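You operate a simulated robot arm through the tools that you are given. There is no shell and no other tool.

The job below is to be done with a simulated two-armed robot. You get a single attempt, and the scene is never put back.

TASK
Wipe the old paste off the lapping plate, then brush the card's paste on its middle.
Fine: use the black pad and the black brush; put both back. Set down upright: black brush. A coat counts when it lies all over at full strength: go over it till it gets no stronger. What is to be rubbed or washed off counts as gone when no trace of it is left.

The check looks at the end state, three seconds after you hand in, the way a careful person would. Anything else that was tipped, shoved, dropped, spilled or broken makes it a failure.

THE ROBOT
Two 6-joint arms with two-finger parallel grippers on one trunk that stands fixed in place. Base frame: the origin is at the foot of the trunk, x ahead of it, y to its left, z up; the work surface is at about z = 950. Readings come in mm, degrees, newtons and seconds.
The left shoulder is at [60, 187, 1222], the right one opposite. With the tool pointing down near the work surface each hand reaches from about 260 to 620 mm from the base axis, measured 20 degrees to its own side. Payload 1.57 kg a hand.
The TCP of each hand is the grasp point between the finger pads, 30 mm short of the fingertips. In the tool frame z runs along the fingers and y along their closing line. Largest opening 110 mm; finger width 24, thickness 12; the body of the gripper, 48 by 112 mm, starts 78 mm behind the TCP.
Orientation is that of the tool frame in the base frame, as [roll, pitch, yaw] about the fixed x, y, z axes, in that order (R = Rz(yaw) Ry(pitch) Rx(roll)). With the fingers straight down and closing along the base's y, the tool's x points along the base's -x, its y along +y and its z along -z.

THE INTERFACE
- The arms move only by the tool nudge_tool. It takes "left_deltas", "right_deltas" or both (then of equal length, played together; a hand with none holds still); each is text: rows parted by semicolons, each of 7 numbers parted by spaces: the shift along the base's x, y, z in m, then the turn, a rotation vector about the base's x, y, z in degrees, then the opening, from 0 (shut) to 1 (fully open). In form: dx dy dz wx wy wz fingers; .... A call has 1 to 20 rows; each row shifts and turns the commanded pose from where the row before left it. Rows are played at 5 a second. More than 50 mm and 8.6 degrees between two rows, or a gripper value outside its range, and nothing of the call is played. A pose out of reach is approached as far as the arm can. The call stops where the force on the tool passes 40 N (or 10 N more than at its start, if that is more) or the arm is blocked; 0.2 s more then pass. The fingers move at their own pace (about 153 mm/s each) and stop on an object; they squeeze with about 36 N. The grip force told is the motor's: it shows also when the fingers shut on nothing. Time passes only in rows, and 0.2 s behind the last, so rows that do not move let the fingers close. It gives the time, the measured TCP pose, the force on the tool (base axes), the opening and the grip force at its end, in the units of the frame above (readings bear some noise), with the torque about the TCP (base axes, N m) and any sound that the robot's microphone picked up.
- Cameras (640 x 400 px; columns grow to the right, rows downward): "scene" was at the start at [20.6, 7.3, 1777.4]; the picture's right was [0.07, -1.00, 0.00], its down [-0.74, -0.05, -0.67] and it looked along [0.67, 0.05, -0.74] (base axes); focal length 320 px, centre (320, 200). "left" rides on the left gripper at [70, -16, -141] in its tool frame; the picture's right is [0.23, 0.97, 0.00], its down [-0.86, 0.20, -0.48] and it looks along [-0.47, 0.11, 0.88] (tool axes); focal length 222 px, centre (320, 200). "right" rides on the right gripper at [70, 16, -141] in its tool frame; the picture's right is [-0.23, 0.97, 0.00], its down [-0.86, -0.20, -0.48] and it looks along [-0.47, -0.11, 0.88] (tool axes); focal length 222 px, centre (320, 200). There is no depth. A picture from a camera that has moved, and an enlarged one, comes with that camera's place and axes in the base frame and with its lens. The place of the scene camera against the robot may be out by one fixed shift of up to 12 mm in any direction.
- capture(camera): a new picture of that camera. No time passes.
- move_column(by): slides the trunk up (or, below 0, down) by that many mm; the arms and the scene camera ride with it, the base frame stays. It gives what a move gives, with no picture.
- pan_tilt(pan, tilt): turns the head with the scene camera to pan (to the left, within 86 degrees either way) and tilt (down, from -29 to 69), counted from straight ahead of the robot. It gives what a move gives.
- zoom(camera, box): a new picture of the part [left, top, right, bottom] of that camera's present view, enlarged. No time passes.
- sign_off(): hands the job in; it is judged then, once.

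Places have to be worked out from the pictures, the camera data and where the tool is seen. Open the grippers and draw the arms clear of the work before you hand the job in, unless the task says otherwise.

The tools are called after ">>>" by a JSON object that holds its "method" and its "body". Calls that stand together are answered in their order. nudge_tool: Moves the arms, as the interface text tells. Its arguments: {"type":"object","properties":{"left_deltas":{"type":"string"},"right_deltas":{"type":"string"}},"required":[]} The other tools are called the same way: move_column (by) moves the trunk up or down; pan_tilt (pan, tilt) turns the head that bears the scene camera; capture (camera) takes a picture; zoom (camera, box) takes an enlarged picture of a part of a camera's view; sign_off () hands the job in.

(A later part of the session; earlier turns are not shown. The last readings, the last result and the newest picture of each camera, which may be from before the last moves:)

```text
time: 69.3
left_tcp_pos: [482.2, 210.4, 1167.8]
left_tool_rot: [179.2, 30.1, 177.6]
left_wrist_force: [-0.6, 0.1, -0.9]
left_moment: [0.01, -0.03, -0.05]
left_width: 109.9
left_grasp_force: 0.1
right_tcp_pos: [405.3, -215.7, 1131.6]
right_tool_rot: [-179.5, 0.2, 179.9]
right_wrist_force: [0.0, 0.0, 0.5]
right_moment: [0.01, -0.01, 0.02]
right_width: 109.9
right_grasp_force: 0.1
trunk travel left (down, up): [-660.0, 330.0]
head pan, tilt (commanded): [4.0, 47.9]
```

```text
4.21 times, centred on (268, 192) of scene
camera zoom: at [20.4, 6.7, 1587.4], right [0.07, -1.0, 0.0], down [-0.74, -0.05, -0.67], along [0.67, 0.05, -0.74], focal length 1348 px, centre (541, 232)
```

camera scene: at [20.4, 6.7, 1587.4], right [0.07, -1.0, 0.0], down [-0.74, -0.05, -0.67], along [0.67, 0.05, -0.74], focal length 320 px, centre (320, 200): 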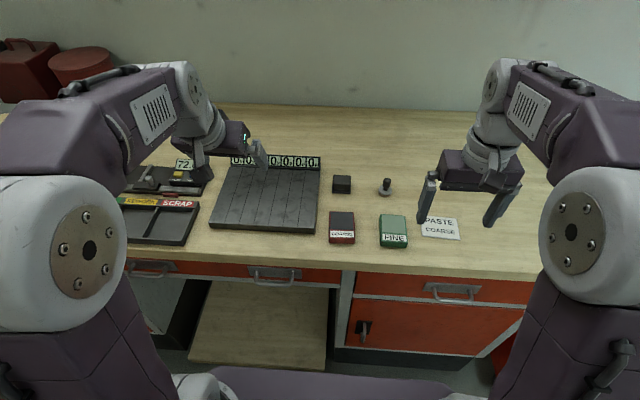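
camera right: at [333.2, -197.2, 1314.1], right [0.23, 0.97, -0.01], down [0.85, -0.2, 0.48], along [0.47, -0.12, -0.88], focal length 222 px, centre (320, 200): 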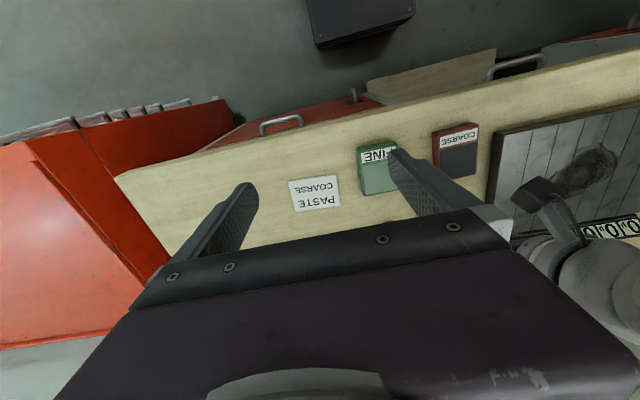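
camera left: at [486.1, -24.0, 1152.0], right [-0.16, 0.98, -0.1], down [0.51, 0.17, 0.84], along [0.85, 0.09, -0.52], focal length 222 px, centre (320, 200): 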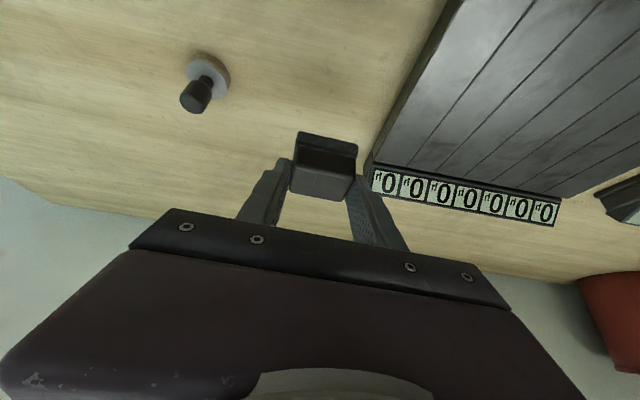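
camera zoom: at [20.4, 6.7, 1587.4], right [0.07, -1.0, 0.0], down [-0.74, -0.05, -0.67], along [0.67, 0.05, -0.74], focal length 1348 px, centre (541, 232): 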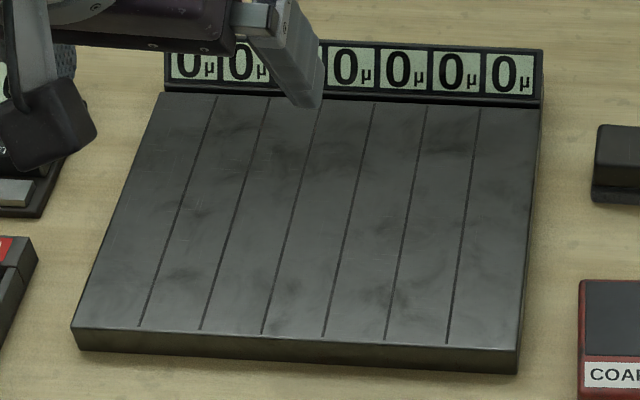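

The plate is clean. Now the right hand goes toward the brush, tilting 30° forward, stopping above and behind it to look.

>>> {"method": "nudge_tool", "body": {"right_deltas": "0.03 0.0176 -0.012 0 -6 0 1; 0.03 0.0176 -0.012 0 -6 0 1; 0.03 0.0176 -0.012 0 -6 0 1; 0.03 0.0176 -0.012 0 -6 0 1; 0.03 0.0176 -0.012 0 -6 0 0.6; 0 0 0 0 0 0 0.6; 0 0 0 0 0 0 0.6"}}

>>> {"method": "capture", "body": {"camera": "right"}}

>>> {"method": "zoom", "body": {"camera": "scene", "box": [310, 140, 470, 240]}}

```text
time: 70.9
left_tcp_pos: [482.7, 211.0, 1167.4]
left_tool_rot: [179.3, 30.1, 177.7]
left_wrist_force: [-0.1, -0.3, 0.4]
left_moment: [0.0, -0.02, 0.05]
left_width: 109.9
left_grasp_force: 0.0
right_tcp_pos: [554.6, -127.2, 1070.9]
right_tool_rot: [-179.7, 30.1, 179.8]
right_wrist_force: [0.2, -0.1, -0.3]
right_moment: [-0.01, -0.04, 0.02]
right_width: 66.0
right_grasp_force: 0.1
trunk travel left (down, up): [-660.0, 330.0]
head pan, tilt (commanded): [4.0, 47.9]
```

```text
taken
camera right: at [423.1, -108.6, 1159.3], right [0.2, 0.97, 0.11], down [0.5, -0.2, 0.84], along [0.84, -0.12, -0.53], focal length 222 px, centre (320, 200)
```

right: 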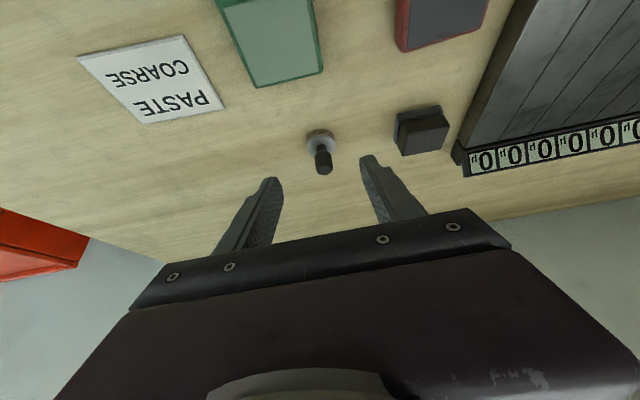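

```text
4.00 times, centred on (390, 190) of scene
camera zoom: at [20.6, 7.4, 1587.4], right [0.07, -1.0, 0.0], down [-0.74, -0.05, -0.67], along [0.67, 0.05, -0.74], focal length 1280 px, centre (40, 240)
```

zoom: 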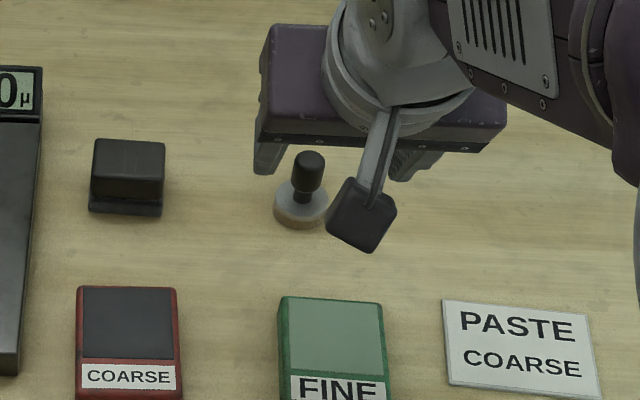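

Zoom on the brush from the right hand camera to fix its axis and heights.

>>> {"method": "zoom", "body": {"camera": "right", "box": [270, 110, 390, 190]}}

```text
5.00 times, centred on (330, 150) of right
camera zoom: at [423.1, -108.6, 1159.3], right [0.2, 0.97, 0.11], down [0.5, -0.2, 0.84], along [0.84, -0.12, -0.53], focal length 1111 px, centre (270, 450)
```

zoom: 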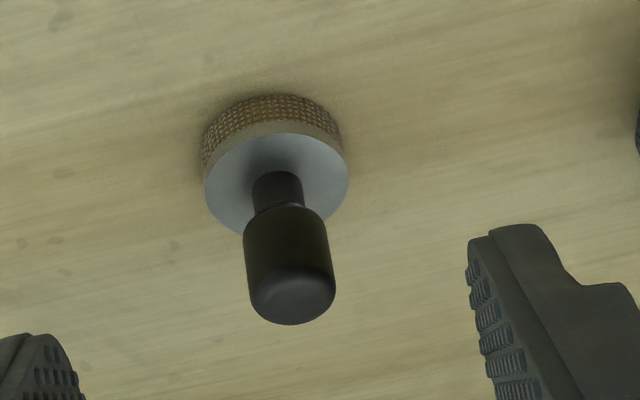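

Brush axis is at about (620,-126); handle z 976–998, disc top z ≈ 962. I move over it and lower to TCP z≈999 with the fingers straddling the handle.

>>> {"method": "nudge_tool", "body": {"right_deltas": "0.0267 0.0006 -0.013 0 0 0 0.6; 0.0267 0.0006 -0.013 0 0 0 0.6; 0 0 0 0 0 0 0.6"}}

>>> {"method": "zoom", "body": {"camera": "right", "box": [220, 100, 420, 225]}}

```text
time: 71.7
left_tcp_pos: [481.5, 210.9, 1167.3]
left_tool_rot: [179.3, 30.1, 177.7]
left_wrist_force: [-0.3, 0.4, -1.0]
left_moment: [-0.01, -0.06, 0.0]
left_width: 110.1
left_grasp_force: 0.1
right_tcp_pos: [607.5, -126.7, 1046.8]
right_tool_rot: [-179.5, 30.1, 179.7]
right_wrist_force: [0.4, 0.1, -0.4]
right_moment: [-0.02, -0.01, 0.0]
right_width: 66.0
right_grasp_force: 0.0
trunk travel left (down, up): [-660.0, 330.0]
head pan, tilt (commanded): [4.0, 47.9]
```

```text
3.20 times, centred on (320, 162) of right
camera zoom: at [475.7, -108.4, 1134.1], right [0.2, 0.97, 0.11], down [0.5, -0.2, 0.84], along [0.84, -0.12, -0.53], focal length 711 px, centre (320, 320)
```

zoom: 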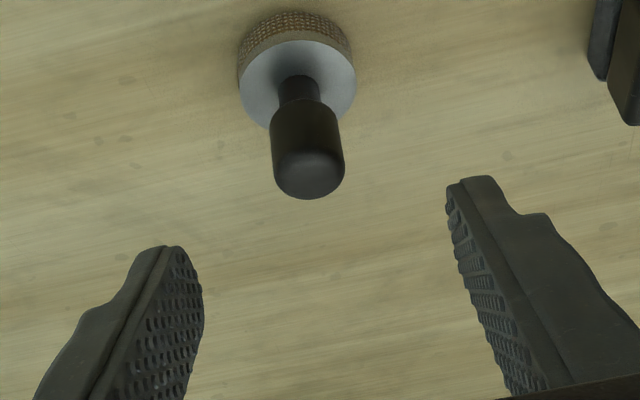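

Axis confirmed at (620,-126). I descend to z≈999.

>>> {"method": "nudge_tool", "body": {"right_deltas": "0 0.0005 -0.016 0 0 0 0.6; 0 0 -0.016 0 0 0 0.6; 0 0 -0.0155 0 0 0 0.6; 0 0 0 0 0 0 0.6"}}

>>> {"method": "zoom", "body": {"camera": "right", "box": [220, 100, 420, 225]}}

>>> {"method": "zoom", "body": {"camera": "scene", "box": [330, 140, 450, 220]}}

```text
time: 72.7
left_tcp_pos: [481.6, 209.4, 1167.6]
left_tool_rot: [179.3, 30.0, 177.7]
left_wrist_force: [0.0, 0.7, -0.9]
left_moment: [-0.02, 0.03, -0.01]
left_width: 109.9
left_grasp_force: 0.1
right_tcp_pos: [607.5, -125.9, 998.5]
right_tool_rot: [-179.6, 30.2, 179.7]
right_wrist_force: [-0.5, 0.1, 0.4]
right_moment: [0.01, -0.03, -0.04]
right_width: 66.0
right_grasp_force: 0.0
trunk travel left (down, up): [-660.0, 330.0]
head pan, tilt (commanded): [4.0, 47.9]
```

```text
3.20 times, centred on (320, 162) of right
camera zoom: at [476.3, -106.6, 1086.4], right [0.2, 0.97, 0.11], down [0.5, -0.2, 0.84], along [0.84, -0.12, -0.53], focal length 711 px, centre (320, 320)
```

zoom: 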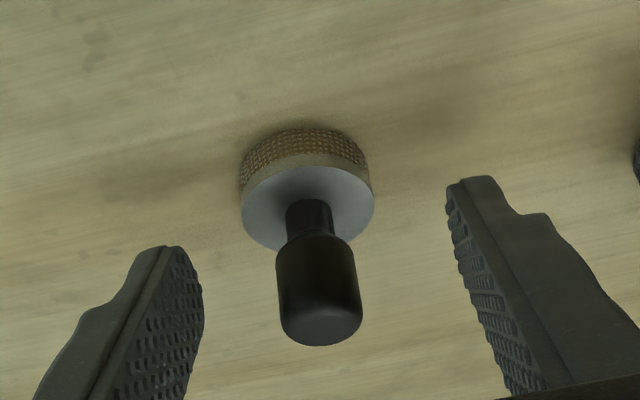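

```text
5.00 times, centred on (390, 180) of scene
camera zoom: at [20.3, 7.3, 1587.4], right [0.07, -1.0, 0.0], down [-0.74, -0.05, -0.67], along [0.67, 0.05, -0.74], focal length 1600 px, centre (-30, 300)
```

zoom: 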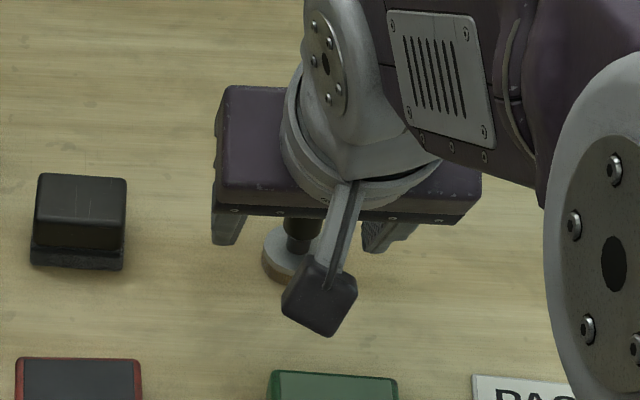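

The handle is centred between the fingers. I close on it.

>>> {"method": "nudge_tool", "body": {"right_deltas": "0 0 0 0 0 0 0.4; 0 0 0 0 0 0 0.25; 0 0 0 0 0 0 0; 0 0 0 0 0 0 0; 0 0 0 0 0 0 0"}}

>>> {"method": "zoom", "body": {"camera": "right", "box": [220, 100, 420, 225]}}

```text
time: 73.9
left_tcp_pos: [483.3, 210.5, 1167.8]
left_tool_rot: [179.3, 30.1, 177.7]
left_wrist_force: [0.2, -0.7, -0.3]
left_moment: [0.0, 0.02, 0.01]
left_width: 109.9
left_grasp_force: 0.0
right_tcp_pos: [607.9, -124.7, 999.0]
right_tool_rot: [-179.6, 30.1, 179.7]
right_wrist_force: [0.3, 0.4, 0.6]
right_moment: [-0.01, 0.01, -0.01]
right_width: 18.6
right_grasp_force: 32.8
trunk travel left (down, up): [-660.0, 330.0]
head pan, tilt (commanded): [4.0, 47.9]
```

```text
3.20 times, centred on (320, 162) of right
camera zoom: at [476.5, -106.7, 1086.5], right [0.2, 0.97, 0.11], down [0.5, -0.2, 0.84], along [0.84, -0.12, -0.53], focal length 711 px, centre (320, 320)
```

zoom: 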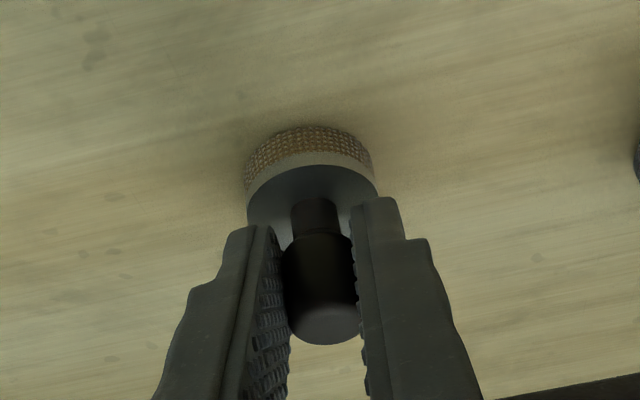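

Gripped (18.6 mm). I lift gently by 12 mm and check that the brush comes along upright.

>>> {"method": "nudge_tool", "body": {"right_deltas": "0 0 0 0 0 0 0; 0 0 0.003 0 0 0 0; 0 0 0.004 0 0 0 0; 0 0 0.005 0 0 0 0; 0 0 0 0 0 0 0"}}

>>> {"method": "zoom", "body": {"camera": "right", "box": [220, 100, 420, 225]}}

>>> {"method": "zoom", "body": {"camera": "scene", "box": [330, 140, 450, 220]}}

```text
time: 75.1
left_tcp_pos: [482.1, 209.2, 1167.4]
left_tool_rot: [179.2, 30.1, 177.7]
left_wrist_force: [-0.6, -0.5, -0.7]
left_moment: [0.01, -0.01, 0.01]
left_width: 110.0
left_grasp_force: 0.0
right_tcp_pos: [607.3, -126.3, 1012.6]
right_tool_rot: [-179.6, 30.2, 179.7]
right_wrist_force: [1.0, 1.7, -0.4]
right_moment: [0.0, -0.01, 0.01]
right_width: 18.3
right_grasp_force: 33.3
trunk travel left (down, up): [-660.0, 330.0]
head pan, tilt (commanded): [4.0, 47.9]
```

```text
3.20 times, centred on (320, 162) of right
camera zoom: at [476.2, -107.3, 1098.5], right [0.2, 0.97, 0.11], down [0.5, -0.2, 0.84], along [0.84, -0.12, -0.53], focal length 711 px, centre (320, 320)
```

zoom: 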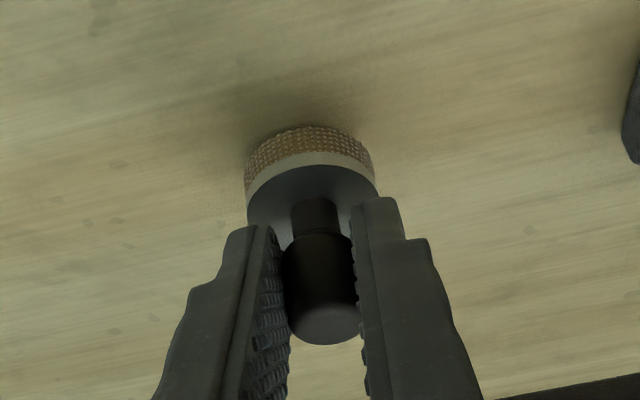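

```text
5.00 times, centred on (390, 180) of scene
camera zoom: at [20.7, 7.3, 1587.4], right [0.07, -1.0, 0.0], down [-0.74, -0.05, -0.67], along [0.67, 0.05, -0.74], focal length 1600 px, centre (-30, 300)
```

zoom: 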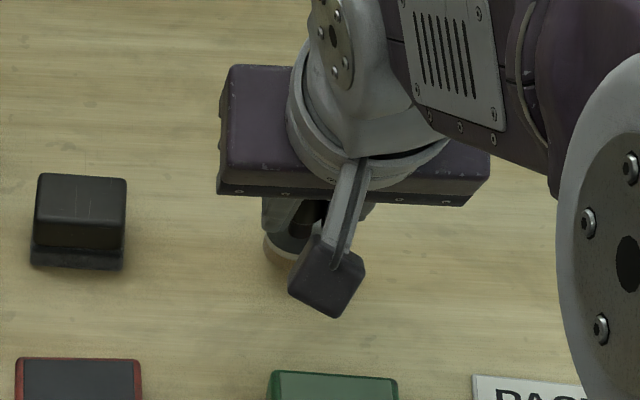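

The brush came up straight. I carry it at z≈1065 to above the COARSE paste pad (dark area centre ≈ (498,-13)).

>>> {"method": "nudge_tool", "body": {"right_deltas": "0 0 0.026 0 0 0 0; 0 0 0.026 0 0 0 0; -0.0305 0.02 0 0 0 0 0; -0.0305 0.03 0 0 0 0 0; -0.0305 0.03 0 0 0 0 0; -0.0305 0.033 0 0 0 0 0; 0 0 0 0 0 0 0"}}

>>> {"method": "capture", "body": {"camera": "right"}}

>>> {"method": "zoom", "body": {"camera": "scene", "box": [290, 150, 430, 260]}}

>>> {"method": "capture", "body": {"camera": "left"}}

```text
time: 76.7
left_tcp_pos: [483.2, 209.4, 1168.0]
left_tool_rot: [179.2, 30.1, 177.7]
left_wrist_force: [0.0, -0.2, 1.1]
left_moment: [0.01, 0.01, 0.02]
left_width: 110.1
left_grasp_force: 0.0
right_tcp_pos: [486.5, -13.2, 1063.0]
right_tool_rot: [-179.7, 30.0, 179.8]
right_wrist_force: [0.9, -0.5, -0.8]
right_moment: [0.03, 0.01, -0.05]
right_width: 18.8
right_grasp_force: 32.8
trunk travel left (down, up): [-660.0, 330.0]
head pan, tilt (commanded): [4.0, 47.9]
```

```text
taken
camera right: at [354.3, 5.4, 1149.6], right [0.2, 0.97, 0.11], down [0.5, -0.2, 0.84], along [0.84, -0.12, -0.53], focal length 222 px, centre (320, 200)
```

right: 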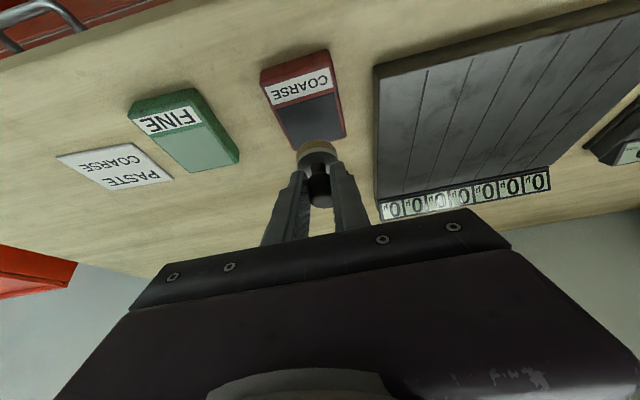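

```text
3.64 times, centred on (360, 205) of scene
camera zoom: at [21.4, 6.6, 1587.4], right [0.07, -1.0, 0.0], down [-0.74, -0.05, -0.67], along [0.67, 0.05, -0.74], focal length 1164 px, centre (174, 182)
```

zoom: 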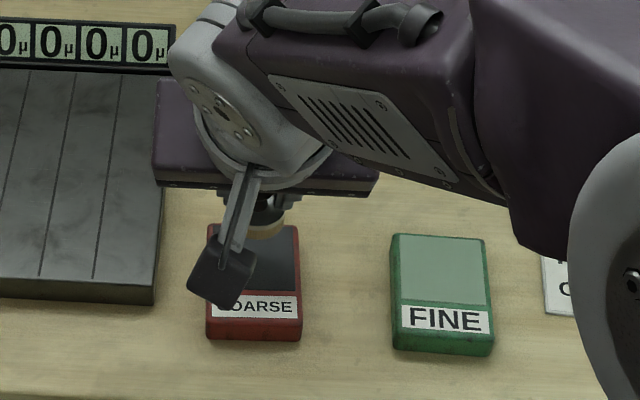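

```text
taken
camera left: at [352.2, 196.2, 1254.1], right [-0.16, 0.98, -0.1], down [0.51, 0.17, 0.84], along [0.85, 0.09, -0.53], focal length 222 px, centre (320, 200)
```

left: 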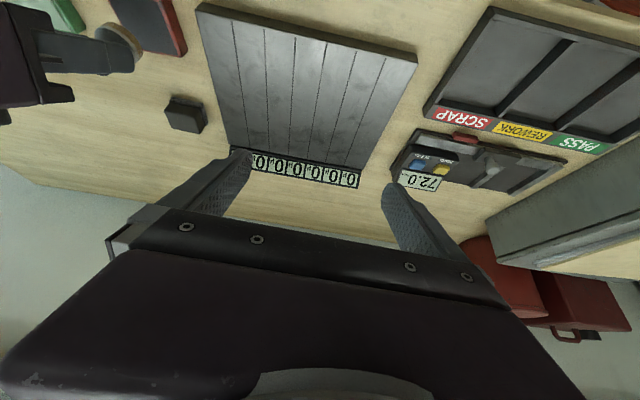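

I zoom in the right view to align the brush with the COARSE pad's dark area.

>>> {"method": "zoom", "body": {"camera": "right", "box": [240, 40, 400, 160]}}

```text
3.33 times, centred on (320, 100) of right
camera zoom: at [354.3, 5.4, 1149.6], right [0.2, 0.97, 0.11], down [0.5, -0.2, 0.84], along [0.84, -0.12, -0.53], focal length 740 px, centre (320, 533)
```

zoom: 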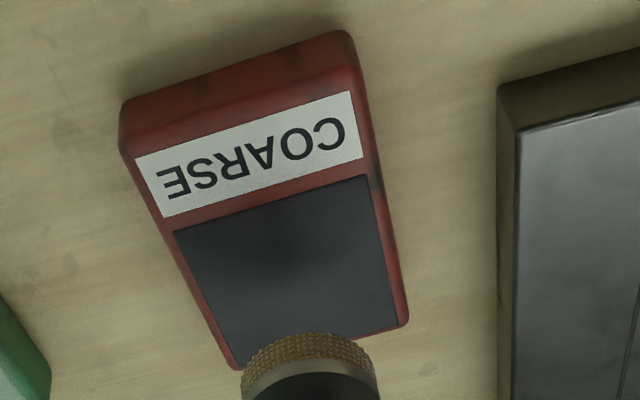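

The dark area is centred near (497,-13) with a surface about z 970–975. I lower the brush toward it in decreasing steps.

>>> {"method": "nudge_tool", "body": {"right_deltas": "-0.001 0 -0.015 0 0 0 0; 0 0 -0.015 0 0 0 0; 0 0 -0.004 0 0 0 0; 0 0 -0.002 0 0 0 0; 0 0 -0.002 0 0 0 0; 0 0 0 0 0 0 0"}}

>>> {"method": "zoom", "body": {"camera": "right", "box": [240, 60, 400, 200]}}

```text
time: 78.1
left_tcp_pos: [482.2, 210.4, 1168.0]
left_tool_rot: [179.3, 30.0, 177.7]
left_wrist_force: [0.1, -0.2, -0.1]
left_moment: [0.0, -0.02, -0.03]
left_width: 110.1
left_grasp_force: 0.0
right_tcp_pos: [484.5, -12.5, 1023.5]
right_tool_rot: [-179.6, 30.1, 179.7]
right_wrist_force: [-0.3, 0.8, 0.8]
right_moment: [-0.04, 0.01, 0.01]
right_width: 18.6
right_grasp_force: 33.0
trunk travel left (down, up): [-660.0, 330.0]
head pan, tilt (commanded): [4.0, 47.9]
```

```text
2.86 times, centred on (320, 130) of right
camera zoom: at [352.9, 5.6, 1112.1], right [0.2, 0.97, 0.11], down [0.5, -0.2, 0.84], along [0.84, -0.12, -0.53], focal length 635 px, centre (320, 400)
```

zoom: 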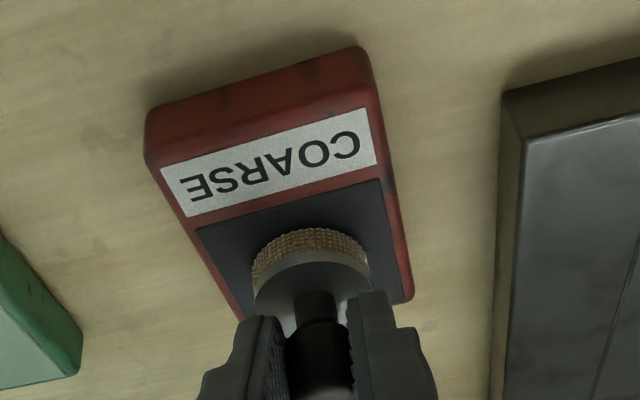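

The brush is centred over the dark area, not touching yet. I continue down in 1.5 mm steps.

>>> {"method": "nudge_tool", "body": {"right_deltas": "0 0 -0.0015 0 0 0 0; 0 0 -0.0015 0 0 0 0; 0 0 0 0 0 0 0"}}

```text
time: 78.9
left_tcp_pos: [482.6, 210.3, 1168.6]
left_tool_rot: [179.3, 30.0, 177.6]
left_wrist_force: [-0.4, -0.6, -0.3]
left_moment: [-0.01, -0.04, 0.0]
left_width: 110.2
left_grasp_force: 0.0
right_tcp_pos: [485.5, -13.4, 1021.2]
right_tool_rot: [-179.6, 30.1, 179.7]
right_wrist_force: [-0.3, 0.0, -1.2]
right_moment: [0.02, -0.02, 0.03]
right_width: 18.7
right_grasp_force: 33.3
trunk travel left (down, up): [-660.0, 330.0]
head pan, tilt (commanded): [4.0, 47.9]
```

>>> {"method": "nudge_tool", "body": {"right_deltas": "0 0 -0.0015 0 0 0 0; 0 0 -0.0015 0 0 0 0; 0 0 0 0 0 0 0"}}

```text
time: 79.7
left_tcp_pos: [481.0, 209.3, 1167.6]
left_tool_rot: [179.2, 30.2, 177.8]
left_wrist_force: [-0.2, 0.8, -0.2]
left_moment: [0.02, -0.02, 0.0]
left_width: 109.7
left_grasp_force: 0.0
right_tcp_pos: [484.5, -12.2, 1019.9]
right_tool_rot: [-179.8, 30.3, 179.7]
right_wrist_force: [3.2, -1.8, 16.5]
right_moment: [-0.09, -0.29, -0.05]
right_width: 18.5
right_grasp_force: 32.7
trunk travel left (down, up): [-660.0, 330.0]
head pan, tilt (commanded): [4.0, 47.9]
```

The brush presses on the paste (16.5 N). I ease off 1.5 mm so it just stands there, then open the fingers and lift away.

>>> {"method": "nudge_tool", "body": {"right_deltas": "0 0 0.0012 0 0 0 0; 0 0 0 0 0 0 0"}}

>>> {"method": "nudge_tool", "body": {"right_deltas": "0 0 0 0 0 0 0.25; 0 0 0 0 0 0 0.4; 0 0 0 0 0 0 0.5; 0 0 0 0 0 0 0.5"}}

>>> {"method": "zoom", "body": {"camera": "right", "box": [240, 60, 400, 200]}}

```text
time: 80.3
left_tcp_pos: [481.7, 209.6, 1166.8]
left_tool_rot: [179.4, 30.1, 177.7]
left_wrist_force: [0.5, -0.6, 1.3]
left_moment: [-0.02, -0.01, -0.02]
left_width: 109.9
left_grasp_force: 0.1
right_tcp_pos: [483.9, -13.1, 1019.5]
right_tool_rot: [-179.7, 30.1, 179.8]
right_wrist_force: [6.1, 0.3, 14.8]
right_moment: [0.02, -0.39, -0.06]
right_width: 18.7
right_grasp_force: 33.1
trunk travel left (down, up): [-660.0, 330.0]
head pan, tilt (commanded): [4.0, 47.9]
```

```text
time: 81.3
left_tcp_pos: [483.1, 209.8, 1167.9]
left_tool_rot: [179.2, 30.1, 177.7]
left_wrist_force: [-0.7, 0.4, -0.1]
left_moment: [0.02, -0.02, 0.01]
left_width: 110.3
left_grasp_force: 0.0
right_tcp_pos: [485.0, -13.5, 1019.2]
right_tool_rot: [-179.6, 30.2, 179.7]
right_wrist_force: [-0.7, 0.1, 1.0]
right_moment: [-0.02, 0.03, 0.04]
right_width: 54.9
right_grasp_force: 0.0
trunk travel left (down, up): [-660.0, 330.0]
head pan, tilt (commanded): [4.0, 47.9]
```

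```text
2.86 times, centred on (320, 130) of right
camera zoom: at [352.7, 5.7, 1107.2], right [0.2, 0.97, 0.11], down [0.5, -0.2, 0.84], along [0.84, -0.12, -0.53], focal length 635 px, centre (320, 400)
```

zoom: 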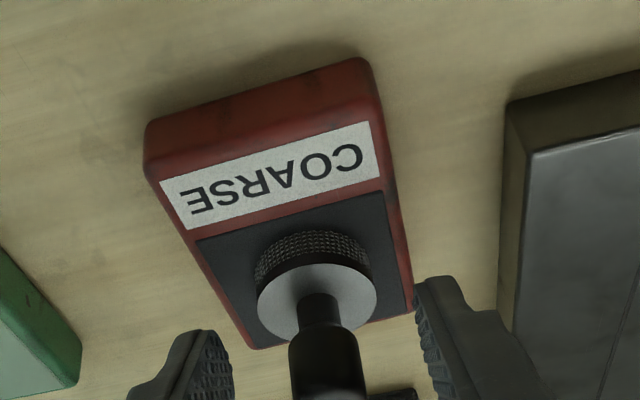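

The brush stands upright on the COARSE pad and its bristles have turned dark (loaded). I lift the right hand straight up and take it out to its side.

>>> {"method": "nudge_tool", "body": {"right_deltas": "0 0 0.02 0 0 0 0.5; 0 0 0.03 0 0 0 0.5; 0 0 0.03 0 0 0 0.5; 0 -0.045 0.01 0 0 0 0.5; 0 -0.045 0 0 0 0 0.5; 0 -0.045 0 0 0 0 0.5; 0 -0.045 0 0 0 0 0.5; 0 -0.045 0 0 0 0 0.5; 0 0 0 0 0 0 0.5"}}

>>> {"method": "capture", "body": {"camera": "scene"}}

>>> {"method": "zoom", "body": {"camera": "scene", "box": [290, 160, 410, 260]}}

```text
time: 83.3
left_tcp_pos: [482.2, 210.8, 1166.9]
left_tool_rot: [179.3, 30.1, 177.7]
left_wrist_force: [-0.3, 0.7, -0.7]
left_moment: [0.0, 0.0, 0.02]
left_width: 109.9
left_grasp_force: 0.0
right_tcp_pos: [483.9, -236.7, 1109.9]
right_tool_rot: [-179.6, 30.1, 179.7]
right_wrist_force: [0.2, 0.0, -0.1]
right_moment: [-0.05, 0.02, 0.04]
right_width: 54.8
right_grasp_force: 0.0
trunk travel left (down, up): [-660.0, 330.0]
head pan, tilt (commanded): [4.0, 47.9]
```

```text
taken
camera scene: at [20.4, 8.2, 1587.4], right [0.07, -1.0, 0.0], down [-0.74, -0.05, -0.67], along [0.67, 0.05, -0.74], focal length 320 px, centre (320, 200)
```

scene: 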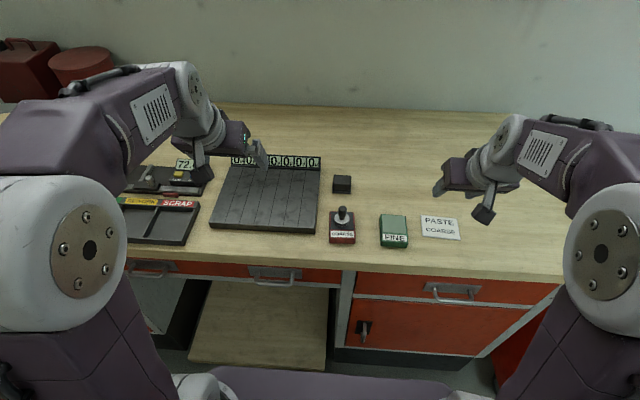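

```text
4.00 times, centred on (350, 210) of scene
camera zoom: at [20.4, 8.2, 1587.4], right [0.07, -1.0, 0.0], down [-0.74, -0.05, -0.67], along [0.67, 0.05, -0.74], focal length 1280 px, centre (200, 160)
```

zoom: 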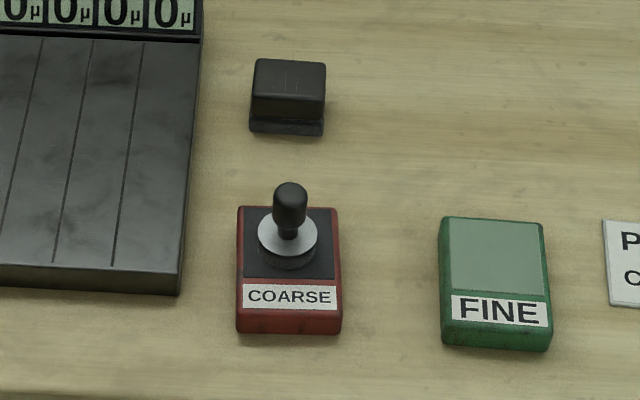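

Now the left hand comes over the brush (axis ≈ (497,-13), handle z 998–1020), first at z≈1075 with fingers at 55 mm.

>>> {"method": "nudge_tool", "body": {"left_deltas": "0.0006 -0.0448 -0.0184 0 0 0 0.5; 0.0006 -0.0448 -0.0184 0 0 0 0.5; 0.0006 -0.0448 -0.0184 0 0 0 0.5; 0.0006 -0.0448 -0.0184 0 0 0 0.5; 0.0006 -0.0448 -0.0184 0 0 0 0.5; 0 0 0 0 0 0 0.5"}}

>>> {"method": "zoom", "body": {"camera": "left", "box": [220, 60, 420, 200]}}

>>> {"method": "zoom", "body": {"camera": "scene", "box": [290, 130, 430, 260]}}

```text
time: 84.7
left_tcp_pos: [485.1, -13.6, 1075.2]
left_tool_rot: [179.3, 30.1, 177.7]
left_wrist_force: [-0.1, 1.3, -0.4]
left_moment: [-0.03, -0.02, -0.02]
left_width: 54.9
left_grasp_force: 0.0
right_tcp_pos: [484.8, -236.5, 1109.8]
right_tool_rot: [-179.6, 30.1, 179.8]
right_wrist_force: [-0.3, 0.0, -0.5]
right_moment: [-0.03, 0.01, -0.02]
right_width: 55.0
right_grasp_force: 0.0
trunk travel left (down, up): [-660.0, 330.0]
head pan, tilt (commanded): [4.0, 47.9]
```

```text
2.86 times, centred on (320, 130) of left
camera zoom: at [354.0, -27.1, 1161.9], right [-0.16, 0.98, -0.1], down [0.51, 0.17, 0.85], along [0.85, 0.09, -0.52], focal length 635 px, centre (320, 400)
```

zoom: 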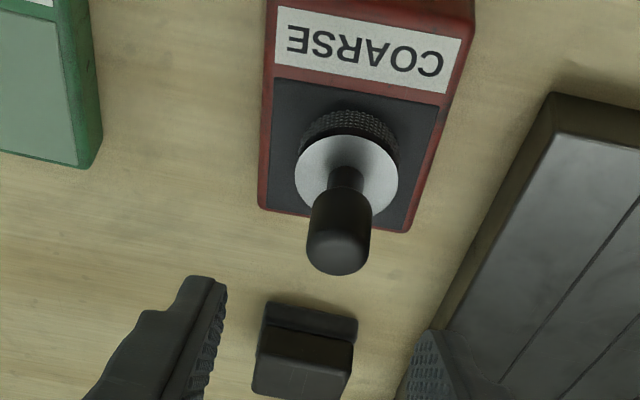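

```text
3.08 times, centred on (360, 195) of scene
camera zoom: at [20.1, 8.3, 1587.4], right [0.07, -1.0, 0.0], down [-0.74, -0.05, -0.67], along [0.67, 0.05, -0.74], focal length 985 px, centre (197, 215)
```

zoom: 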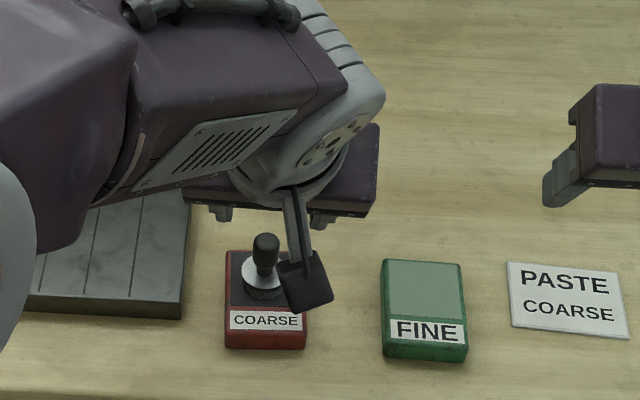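

Brush axis confirmed at (496,-12.6). I fine-align and descend to z≈1020.5.

>>> {"method": "nudge_tool", "body": {"left_deltas": "-0.0015 0.001 -0.014 0 0 0 0.5; 0 0 -0.014 0 0 0 0.5; 0 0 -0.014 0 0 0 0.5; 0 0 -0.0127 0 0 0 0.5; 0 0 0 0 0 0 0.5"}}

>>> {"method": "zoom", "body": {"camera": "left", "box": [220, 80, 420, 220]}}

```text
time: 85.9
left_tcp_pos: [483.7, -15.0, 1020.0]
left_tool_rot: [179.3, 30.1, 177.7]
left_wrist_force: [1.1, 1.2, -1.0]
left_moment: [0.02, 0.0, -0.03]
left_width: 55.2
left_grasp_force: 0.0
right_tcp_pos: [484.6, -238.4, 1109.6]
right_tool_rot: [-179.6, 30.1, 179.7]
right_wrist_force: [-0.2, 0.0, 0.0]
right_moment: [0.03, -0.02, -0.03]
right_width: 55.1
right_grasp_force: 0.1
trunk travel left (down, up): [-660.0, 330.0]
head pan, tilt (commanded): [4.0, 47.9]
```

```text
2.86 times, centred on (320, 150) of left
camera zoom: at [353.2, -27.0, 1106.8], right [-0.16, 0.98, -0.1], down [0.51, 0.17, 0.85], along [0.85, 0.09, -0.52], focal length 635 px, centre (320, 343)
```

zoom: 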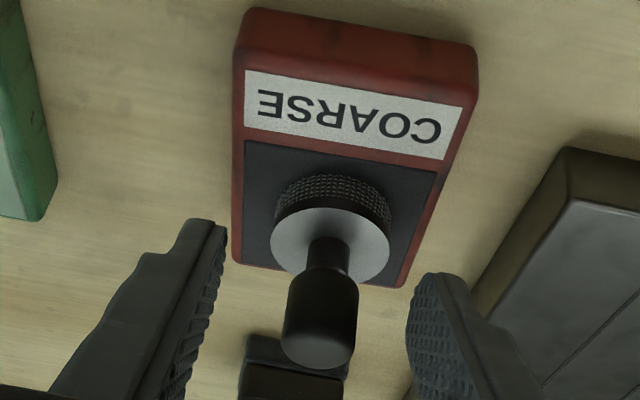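

Centred. I close on the handle.

>>> {"method": "nudge_tool", "body": {"left_deltas": "0 0 0 0 0 0 0.35; 0 0 0 0 0 0 0.25; 0 0 0 0 0 0 0; 0 0 0 0 0 0 0; 0 0 0 0 0 0 0"}}

>>> {"method": "zoom", "body": {"camera": "left", "box": [220, 80, 420, 220]}}

```text
time: 87.1
left_tcp_pos: [483.9, -13.5, 1020.1]
left_tool_rot: [179.3, 30.2, 177.7]
left_wrist_force: [0.3, 0.6, -0.6]
left_moment: [0.0, -0.01, -0.02]
left_width: 18.4
left_grasp_force: 32.6
right_tcp_pos: [484.2, -237.6, 1111.1]
right_tool_rot: [-179.7, 30.1, 179.7]
right_wrist_force: [-0.4, 0.2, 0.6]
right_moment: [-0.03, 0.01, 0.03]
right_width: 54.8
right_grasp_force: 0.0
trunk travel left (down, up): [-660.0, 330.0]
head pan, tilt (commanded): [4.0, 47.9]
```

```text
2.86 times, centred on (320, 150) of left
camera zoom: at [353.4, -27.1, 1106.9], right [-0.16, 0.98, -0.1], down [0.51, 0.17, 0.84], along [0.85, 0.09, -0.52], focal length 635 px, centre (320, 343)
```

zoom: 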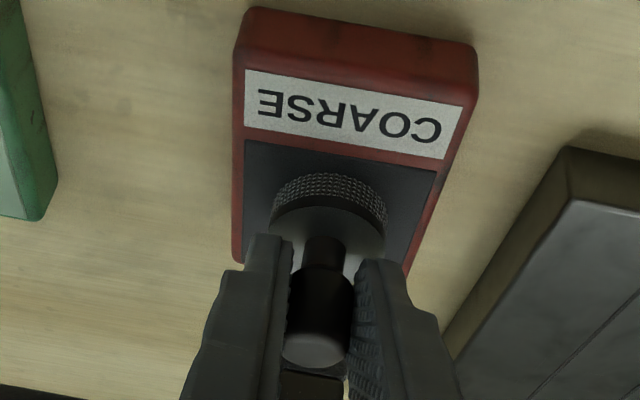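

Gripped (18.4 mm). I lift the brush gently off the paste and check it.

>>> {"method": "nudge_tool", "body": {"left_deltas": "0 0 0.002 0 0 0 0; 0 0 0.004 0 0 0 0; 0 0 0.014 0 0 0 0; 0 0 0.025 0 0 0 0; 0 0 0 0 0 0 0"}}

>>> {"method": "zoom", "body": {"camera": "left", "box": [220, 60, 420, 200]}}

>>> {"method": "zoom", "body": {"camera": "right", "box": [400, 20, 640, 200]}}

```text
time: 88.3
left_tcp_pos: [484.7, -13.8, 1065.4]
left_tool_rot: [179.3, 30.1, 177.5]
left_wrist_force: [0.6, -0.3, -0.3]
left_moment: [-0.01, 0.0, -0.03]
left_width: 18.8
left_grasp_force: 33.0
right_tcp_pos: [485.1, -237.1, 1108.5]
right_tool_rot: [-179.6, 30.0, 179.7]
right_wrist_force: [0.5, -0.1, 0.5]
right_moment: [-0.01, -0.02, 0.04]
right_width: 54.8
right_grasp_force: 0.0
trunk travel left (down, up): [-660.0, 330.0]
head pan, tilt (commanded): [4.0, 47.9]
```

```text
2.86 times, centred on (320, 130) of left
camera zoom: at [353.6, -26.5, 1152.3], right [-0.16, 0.98, -0.1], down [0.51, 0.17, 0.84], along [0.85, 0.09, -0.52], focal length 635 px, centre (320, 400)
```

zoom: 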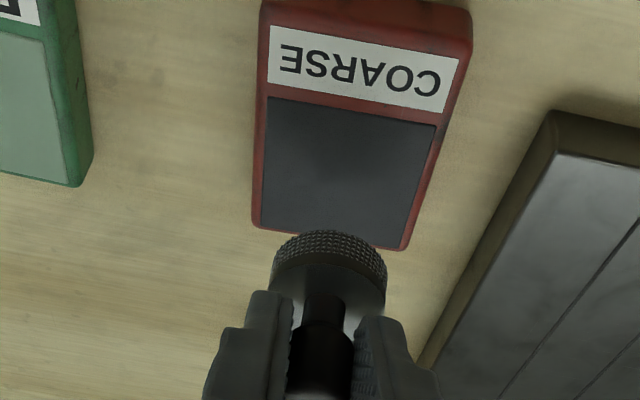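

```text
2.22 times, centred on (520, 110) of right
camera zoom: at [352.9, -218.8, 1197.3], right [0.2, 0.97, 0.11], down [0.5, -0.2, 0.84], along [0.84, -0.12, -0.53], focal length 494 px, centre (-124, 400)
```

zoom: 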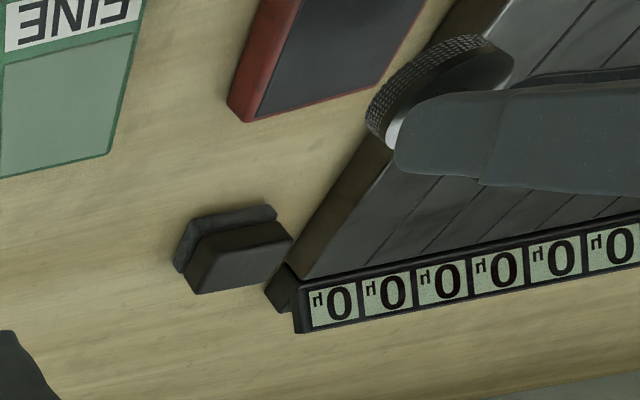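

The brush is loaded and upright. I carry it to above the plate's centre and come down close to the surface.

>>> {"method": "nudge_tool", "body": {"left_deltas": "0.0145 0.0382 0 0 0 0 0; 0.0145 0.0382 0 0 0 0 0; 0.0145 0.0382 0 0 0 0 0; 0.0145 0.0382 0 0 0 0 0; 0.0145 0.0382 0 0 0 0 0; 0 0 -0.02 0 0 0 0; 0 0 -0.015 0 0 0 0; 0 0 -0.004 0 0 0 0; 0 0 0 0 0 0 0"}}

```text
time: 90.3
left_tcp_pos: [557.0, 177.3, 1026.5]
left_tool_rot: [179.2, 30.0, 177.8]
left_wrist_force: [0.4, -0.3, 0.3]
left_moment: [0.01, 0.06, -0.02]
left_width: 18.6
left_grasp_force: 33.1
right_tcp_pos: [484.6, -237.3, 1110.3]
right_tool_rot: [-179.6, 30.1, 179.7]
right_wrist_force: [-0.9, 0.5, 0.9]
right_moment: [0.01, 0.02, -0.04]
right_width: 54.9
right_grasp_force: 0.0
trunk travel left (down, up): [-660.0, 330.0]
head pan, tilt (commanded): [4.0, 47.9]
```

>>> {"method": "nudge_tool", "body": {"left_deltas": "0 0 -0.002 0 0 0 0; 0 0 -0.0015 0 0 0 0; 0 0 -0.001 0 0 0 0; 0 0 0 0 0 0 0"}}

```text
time: 91.3
left_tcp_pos: [557.3, 177.8, 1021.7]
left_tool_rot: [179.2, 30.1, 177.8]
left_wrist_force: [0.3, 0.0, 0.7]
left_moment: [0.01, -0.01, 0.0]
left_width: 18.6
left_grasp_force: 32.7
right_tcp_pos: [484.9, -237.1, 1109.8]
right_tool_rot: [-179.7, 30.2, 179.7]
right_wrist_force: [-1.6, 0.5, 0.2]
right_moment: [0.03, 0.0, 0.03]
right_width: 55.1
right_grasp_force: 0.1
trunk travel left (down, up): [-660.0, 330.0]
head pan, tilt (commanded): [4.0, 47.9]
```

>>> {"method": "nudge_tool", "body": {"left_deltas": "0 0 -0.001 0 0 0 0; 0 0 -0.001 0 0 0 0; 0 0 0 0 0 0 0"}}

```text
time: 92.1
left_tcp_pos: [556.4, 178.3, 1022.3]
left_tool_rot: [179.3, 30.4, 177.6]
left_wrist_force: [1.9, 2.7, 12.6]
left_moment: [-0.08, -0.29, 0.02]
left_width: 18.6
left_grasp_force: 32.9
right_tcp_pos: [482.9, -237.1, 1110.2]
right_tool_rot: [-179.5, 30.1, 179.7]
right_wrist_force: [-0.2, -0.2, -0.1]
right_moment: [-0.01, 0.02, -0.01]
right_width: 54.9
right_grasp_force: 0.0
trunk travel left (down, up): [-660.0, 330.0]
head pan, tilt (commanded): [4.0, 47.9]
```

Contact at about 12 N. I ease off slightly and make test strokes along y (the stiff direction of the grip) through the centre, then look at the coat and displays.

>>> {"method": "nudge_tool", "body": {"left_deltas": "0 0 0.0005 0 0 0 0; 0 0.011 0 0 0 0 0; 0 0.011 0 0 0 0 0; 0 0.011 0 0 0 0 0; 0 -0.011 0 0 0 0 0; 0 -0.011 0 0 0 0 0; 0 -0.011 0 0 0 0 0; 0 -0.011 0 0 0 0 0; 0 -0.011 0 0 0 0 0; 0 -0.011 0 0 0 0 0; 0 0 0 0 0 0 0"}}

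>>> {"method": "zoom", "body": {"camera": "scene", "box": [205, 140, 330, 240]}}

>>> {"method": "capture", "body": {"camera": "left"}}

>>> {"method": "capture", "body": {"camera": "right"}}

```text
time: 94.5
left_tcp_pos: [555.5, 144.9, 1021.6]
left_tool_rot: [179.3, 30.2, 177.7]
left_wrist_force: [-0.1, 5.3, 12.6]
left_moment: [0.06, -0.24, 0.06]
left_width: 18.4
left_grasp_force: 32.9
right_tcp_pos: [483.6, -237.8, 1111.4]
right_tool_rot: [-179.6, 30.2, 179.6]
right_wrist_force: [-0.9, -0.8, -0.1]
right_moment: [0.01, 0.01, -0.02]
right_width: 55.4
right_grasp_force: 0.0
trunk travel left (down, up): [-660.0, 330.0]
head pan, tilt (commanded): [4.0, 47.9]
```

```text
4.00 times, centred on (268, 190) of scene
camera zoom: at [18.0, 7.9, 1587.5], right [0.07, -1.0, 0.0], down [-0.74, -0.05, -0.67], along [0.67, 0.05, -0.74], focal length 1280 px, centre (530, 240)
```

zoom: 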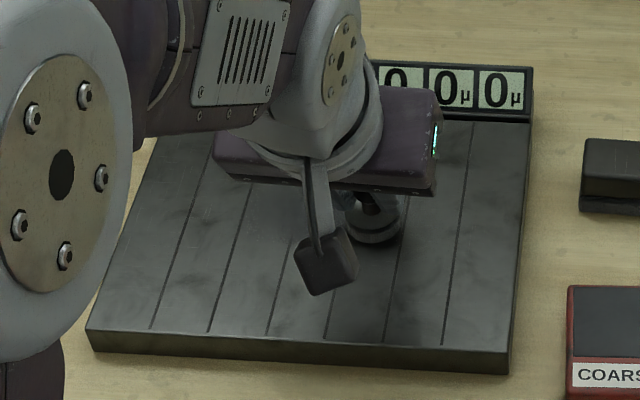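

```text
taken
camera left: at [424.1, 131.5, 1108.2], right [-0.16, 0.98, -0.1], down [0.5, 0.17, 0.85], along [0.85, 0.09, -0.52], focal length 222 px, centre (320, 200)
```

left: 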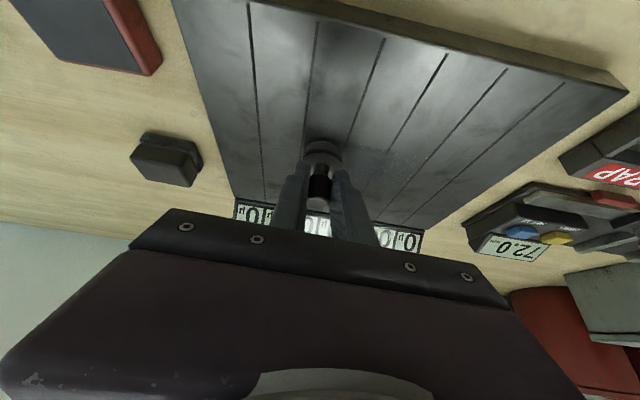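

```text
taken
camera right: at [350.7, -218.2, 1198.1], right [0.2, 0.97, 0.11], down [0.5, -0.2, 0.84], along [0.84, -0.12, -0.52], focal length 222 px, centre (320, 200)
```

right: 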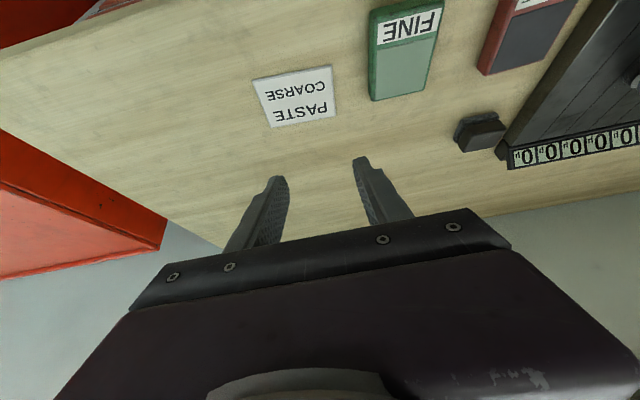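

I zoom at the stroke's area to see whether paste was laid.

>>> {"method": "zoom", "body": {"camera": "left", "box": [240, 60, 480, 220]}}

>>> {"method": "zoom", "body": {"camera": "scene", "box": [255, 170, 325, 215]}}

```text
2.50 times, centred on (360, 140) of left
camera zoom: at [424.1, 131.5, 1108.2], right [-0.16, 0.98, -0.1], down [0.5, 0.17, 0.85], along [0.85, 0.09, -0.52], focal length 555 px, centre (220, 350)
```

zoom: 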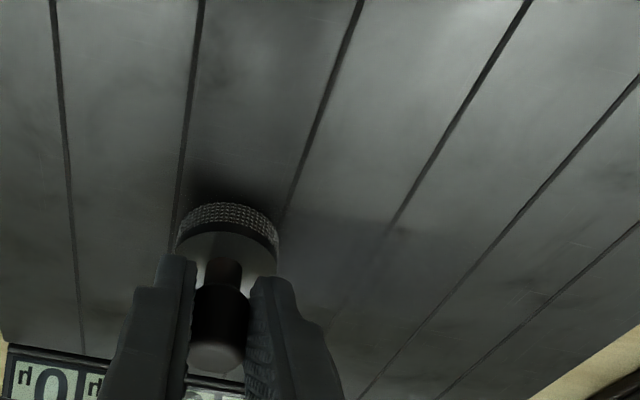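

```text
8.89 times, centred on (290, 192) of scene
camera zoom: at [18.0, 7.9, 1587.5], right [0.07, -1.0, 0.0], down [-0.74, -0.05, -0.67], along [0.67, 0.05, -0.74], focal length 2845 px, centre (587, 267)
```

zoom: 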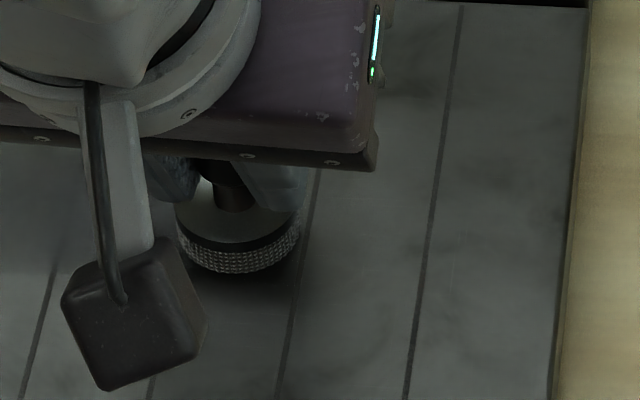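

The stroke covers the strip lines with a smooth grey-blue film, so paste is being laid. I continue with lanes along y, stepping 12 mm in +x.

>>> {"method": "nudge_tool", "body": {"left_deltas": "0.012 0 0 0 0 0 0; 0 0.0165 0 0 0 0 0; 0 0.0165 0 0 0 0 0; 0 0.0165 0 0 0 0 0; 0 0.0165 0 0 0 0 0; 0.012 0 0 0 0 0 0; 0 -0.0165 0 0 0 0 0; 0 -0.0165 0 0 0 0 0; 0 -0.0165 0 0 0 0 0; 0 -0.0165 0 0 0 0 0; 0.012 0 0 0 0 0 0; 0 0.0165 0 0 0 0 0; 0 0.0165 0 0 0 0 0; 0 0.0165 0 0 0 0 0; 0 0.0165 0 0 0 0 0; 0 0 0 0 0 0 0"}}

>>> {"method": "zoom", "body": {"camera": "left", "box": [160, 40, 480, 240]}}

```text
time: 97.9
left_tcp_pos: [591.9, 210.7, 1022.0]
left_tool_rot: [179.2, 30.1, 177.6]
left_wrist_force: [-0.3, -1.2, 7.3]
left_moment: [-0.21, -0.18, -0.05]
left_width: 18.5
left_grasp_force: 32.9
right_tcp_pos: [483.5, -237.5, 1110.8]
right_tool_rot: [-179.7, 30.0, 179.6]
right_wrist_force: [-0.2, -1.0, 0.1]
right_moment: [0.01, -0.03, -0.03]
right_width: 55.0
right_grasp_force: 0.1
trunk travel left (down, up): [-660.0, 330.0]
head pan, tilt (commanded): [4.0, 47.9]
```

```text
2.00 times, centred on (320, 140) of left
camera zoom: at [461.3, 197.4, 1108.2], right [-0.16, 0.98, -0.1], down [0.51, 0.17, 0.85], along [0.85, 0.09, -0.52], focal length 444 px, centre (320, 320)
```

zoom: 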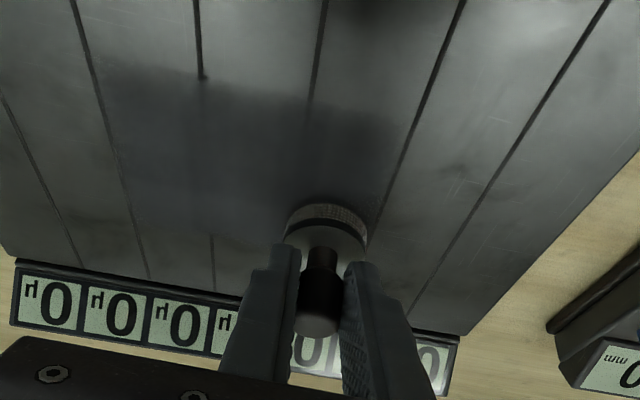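

The film is visible as a dark blue-grey area, weaker on the right. I move to the front lanes (TCP x 544, 532, 521) and keep brushing.

>>> {"method": "nudge_tool", "body": {"left_deltas": "-0.016 0 0 0 0 0 0; -0.016 0 0 0 0 0 0; -0.016 0 0 0 0 0 0; 0 -0.0165 0 0 0 0 0; 0 -0.0165 0 0 0 0 0; 0 -0.0165 0 0 0 0 0; 0 -0.0165 0 0 0 0 0; -0.012 0 0 0 0 0 0; 0 0.0165 0 0 0 0 0; 0 0.0165 0 0 0 0 0; 0 0.0165 0 0 0 0 0; 0 0.0165 0 0 0 0 0; -0.011 0 0 0 0 0 0; 0 -0.0165 0 0 0 0 0; 0 -0.0165 0 0 0 0 0; 0 -0.0165 0 0 0 0 0; 0 -0.0165 0 0 0 0 0; 0 0 0 0 0 0 0"}}

>>> {"method": "capture", "body": {"camera": "left"}}

>>> {"method": "zoom", "body": {"camera": "scene", "box": [205, 140, 330, 240]}}

```text
time: 101.7
left_tcp_pos: [521.7, 142.7, 1022.1]
left_tool_rot: [179.4, 30.2, 177.7]
left_wrist_force: [0.1, 2.0, 9.5]
left_moment: [-0.01, -0.07, -0.01]
left_width: 18.8
left_grasp_force: 33.4
right_tcp_pos: [482.9, -235.9, 1108.7]
right_tool_rot: [-179.6, 30.1, 179.7]
right_wrist_force: [-0.5, 0.7, -0.1]
right_moment: [0.01, 0.02, -0.03]
right_width: 55.0
right_grasp_force: 0.0
trunk travel left (down, up): [-660.0, 330.0]
head pan, tilt (commanded): [4.0, 47.9]
```

```text
taken
camera left: at [390.1, 130.3, 1107.9], right [-0.16, 0.98, -0.1], down [0.5, 0.17, 0.85], along [0.85, 0.09, -0.52], focal length 222 px, centre (320, 200)
```

left: 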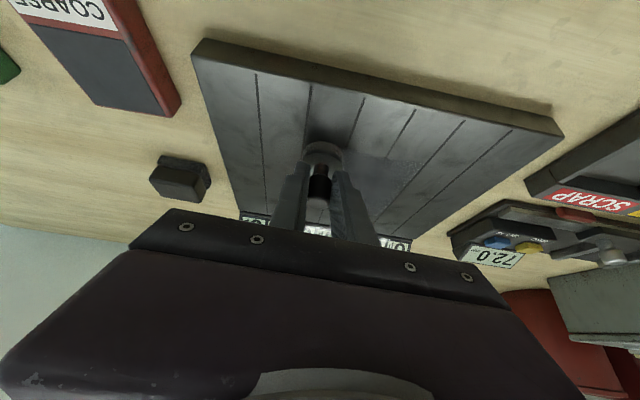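

```text
4.00 times, centred on (268, 190) of scene
camera zoom: at [18.8, 7.6, 1587.5], right [0.07, -1.0, 0.0], down [-0.74, -0.05, -0.67], along [0.67, 0.05, -0.74], focal length 1280 px, centre (530, 240)
```

zoom: 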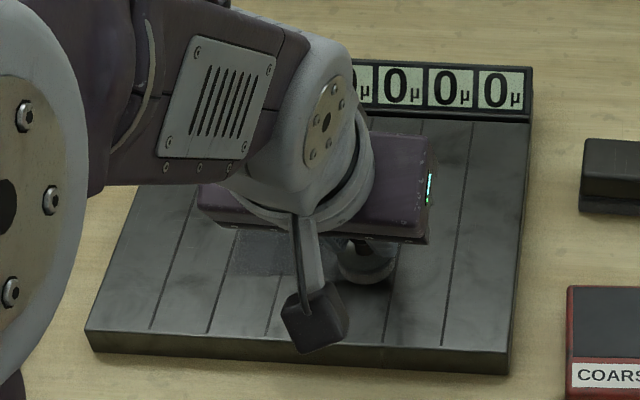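

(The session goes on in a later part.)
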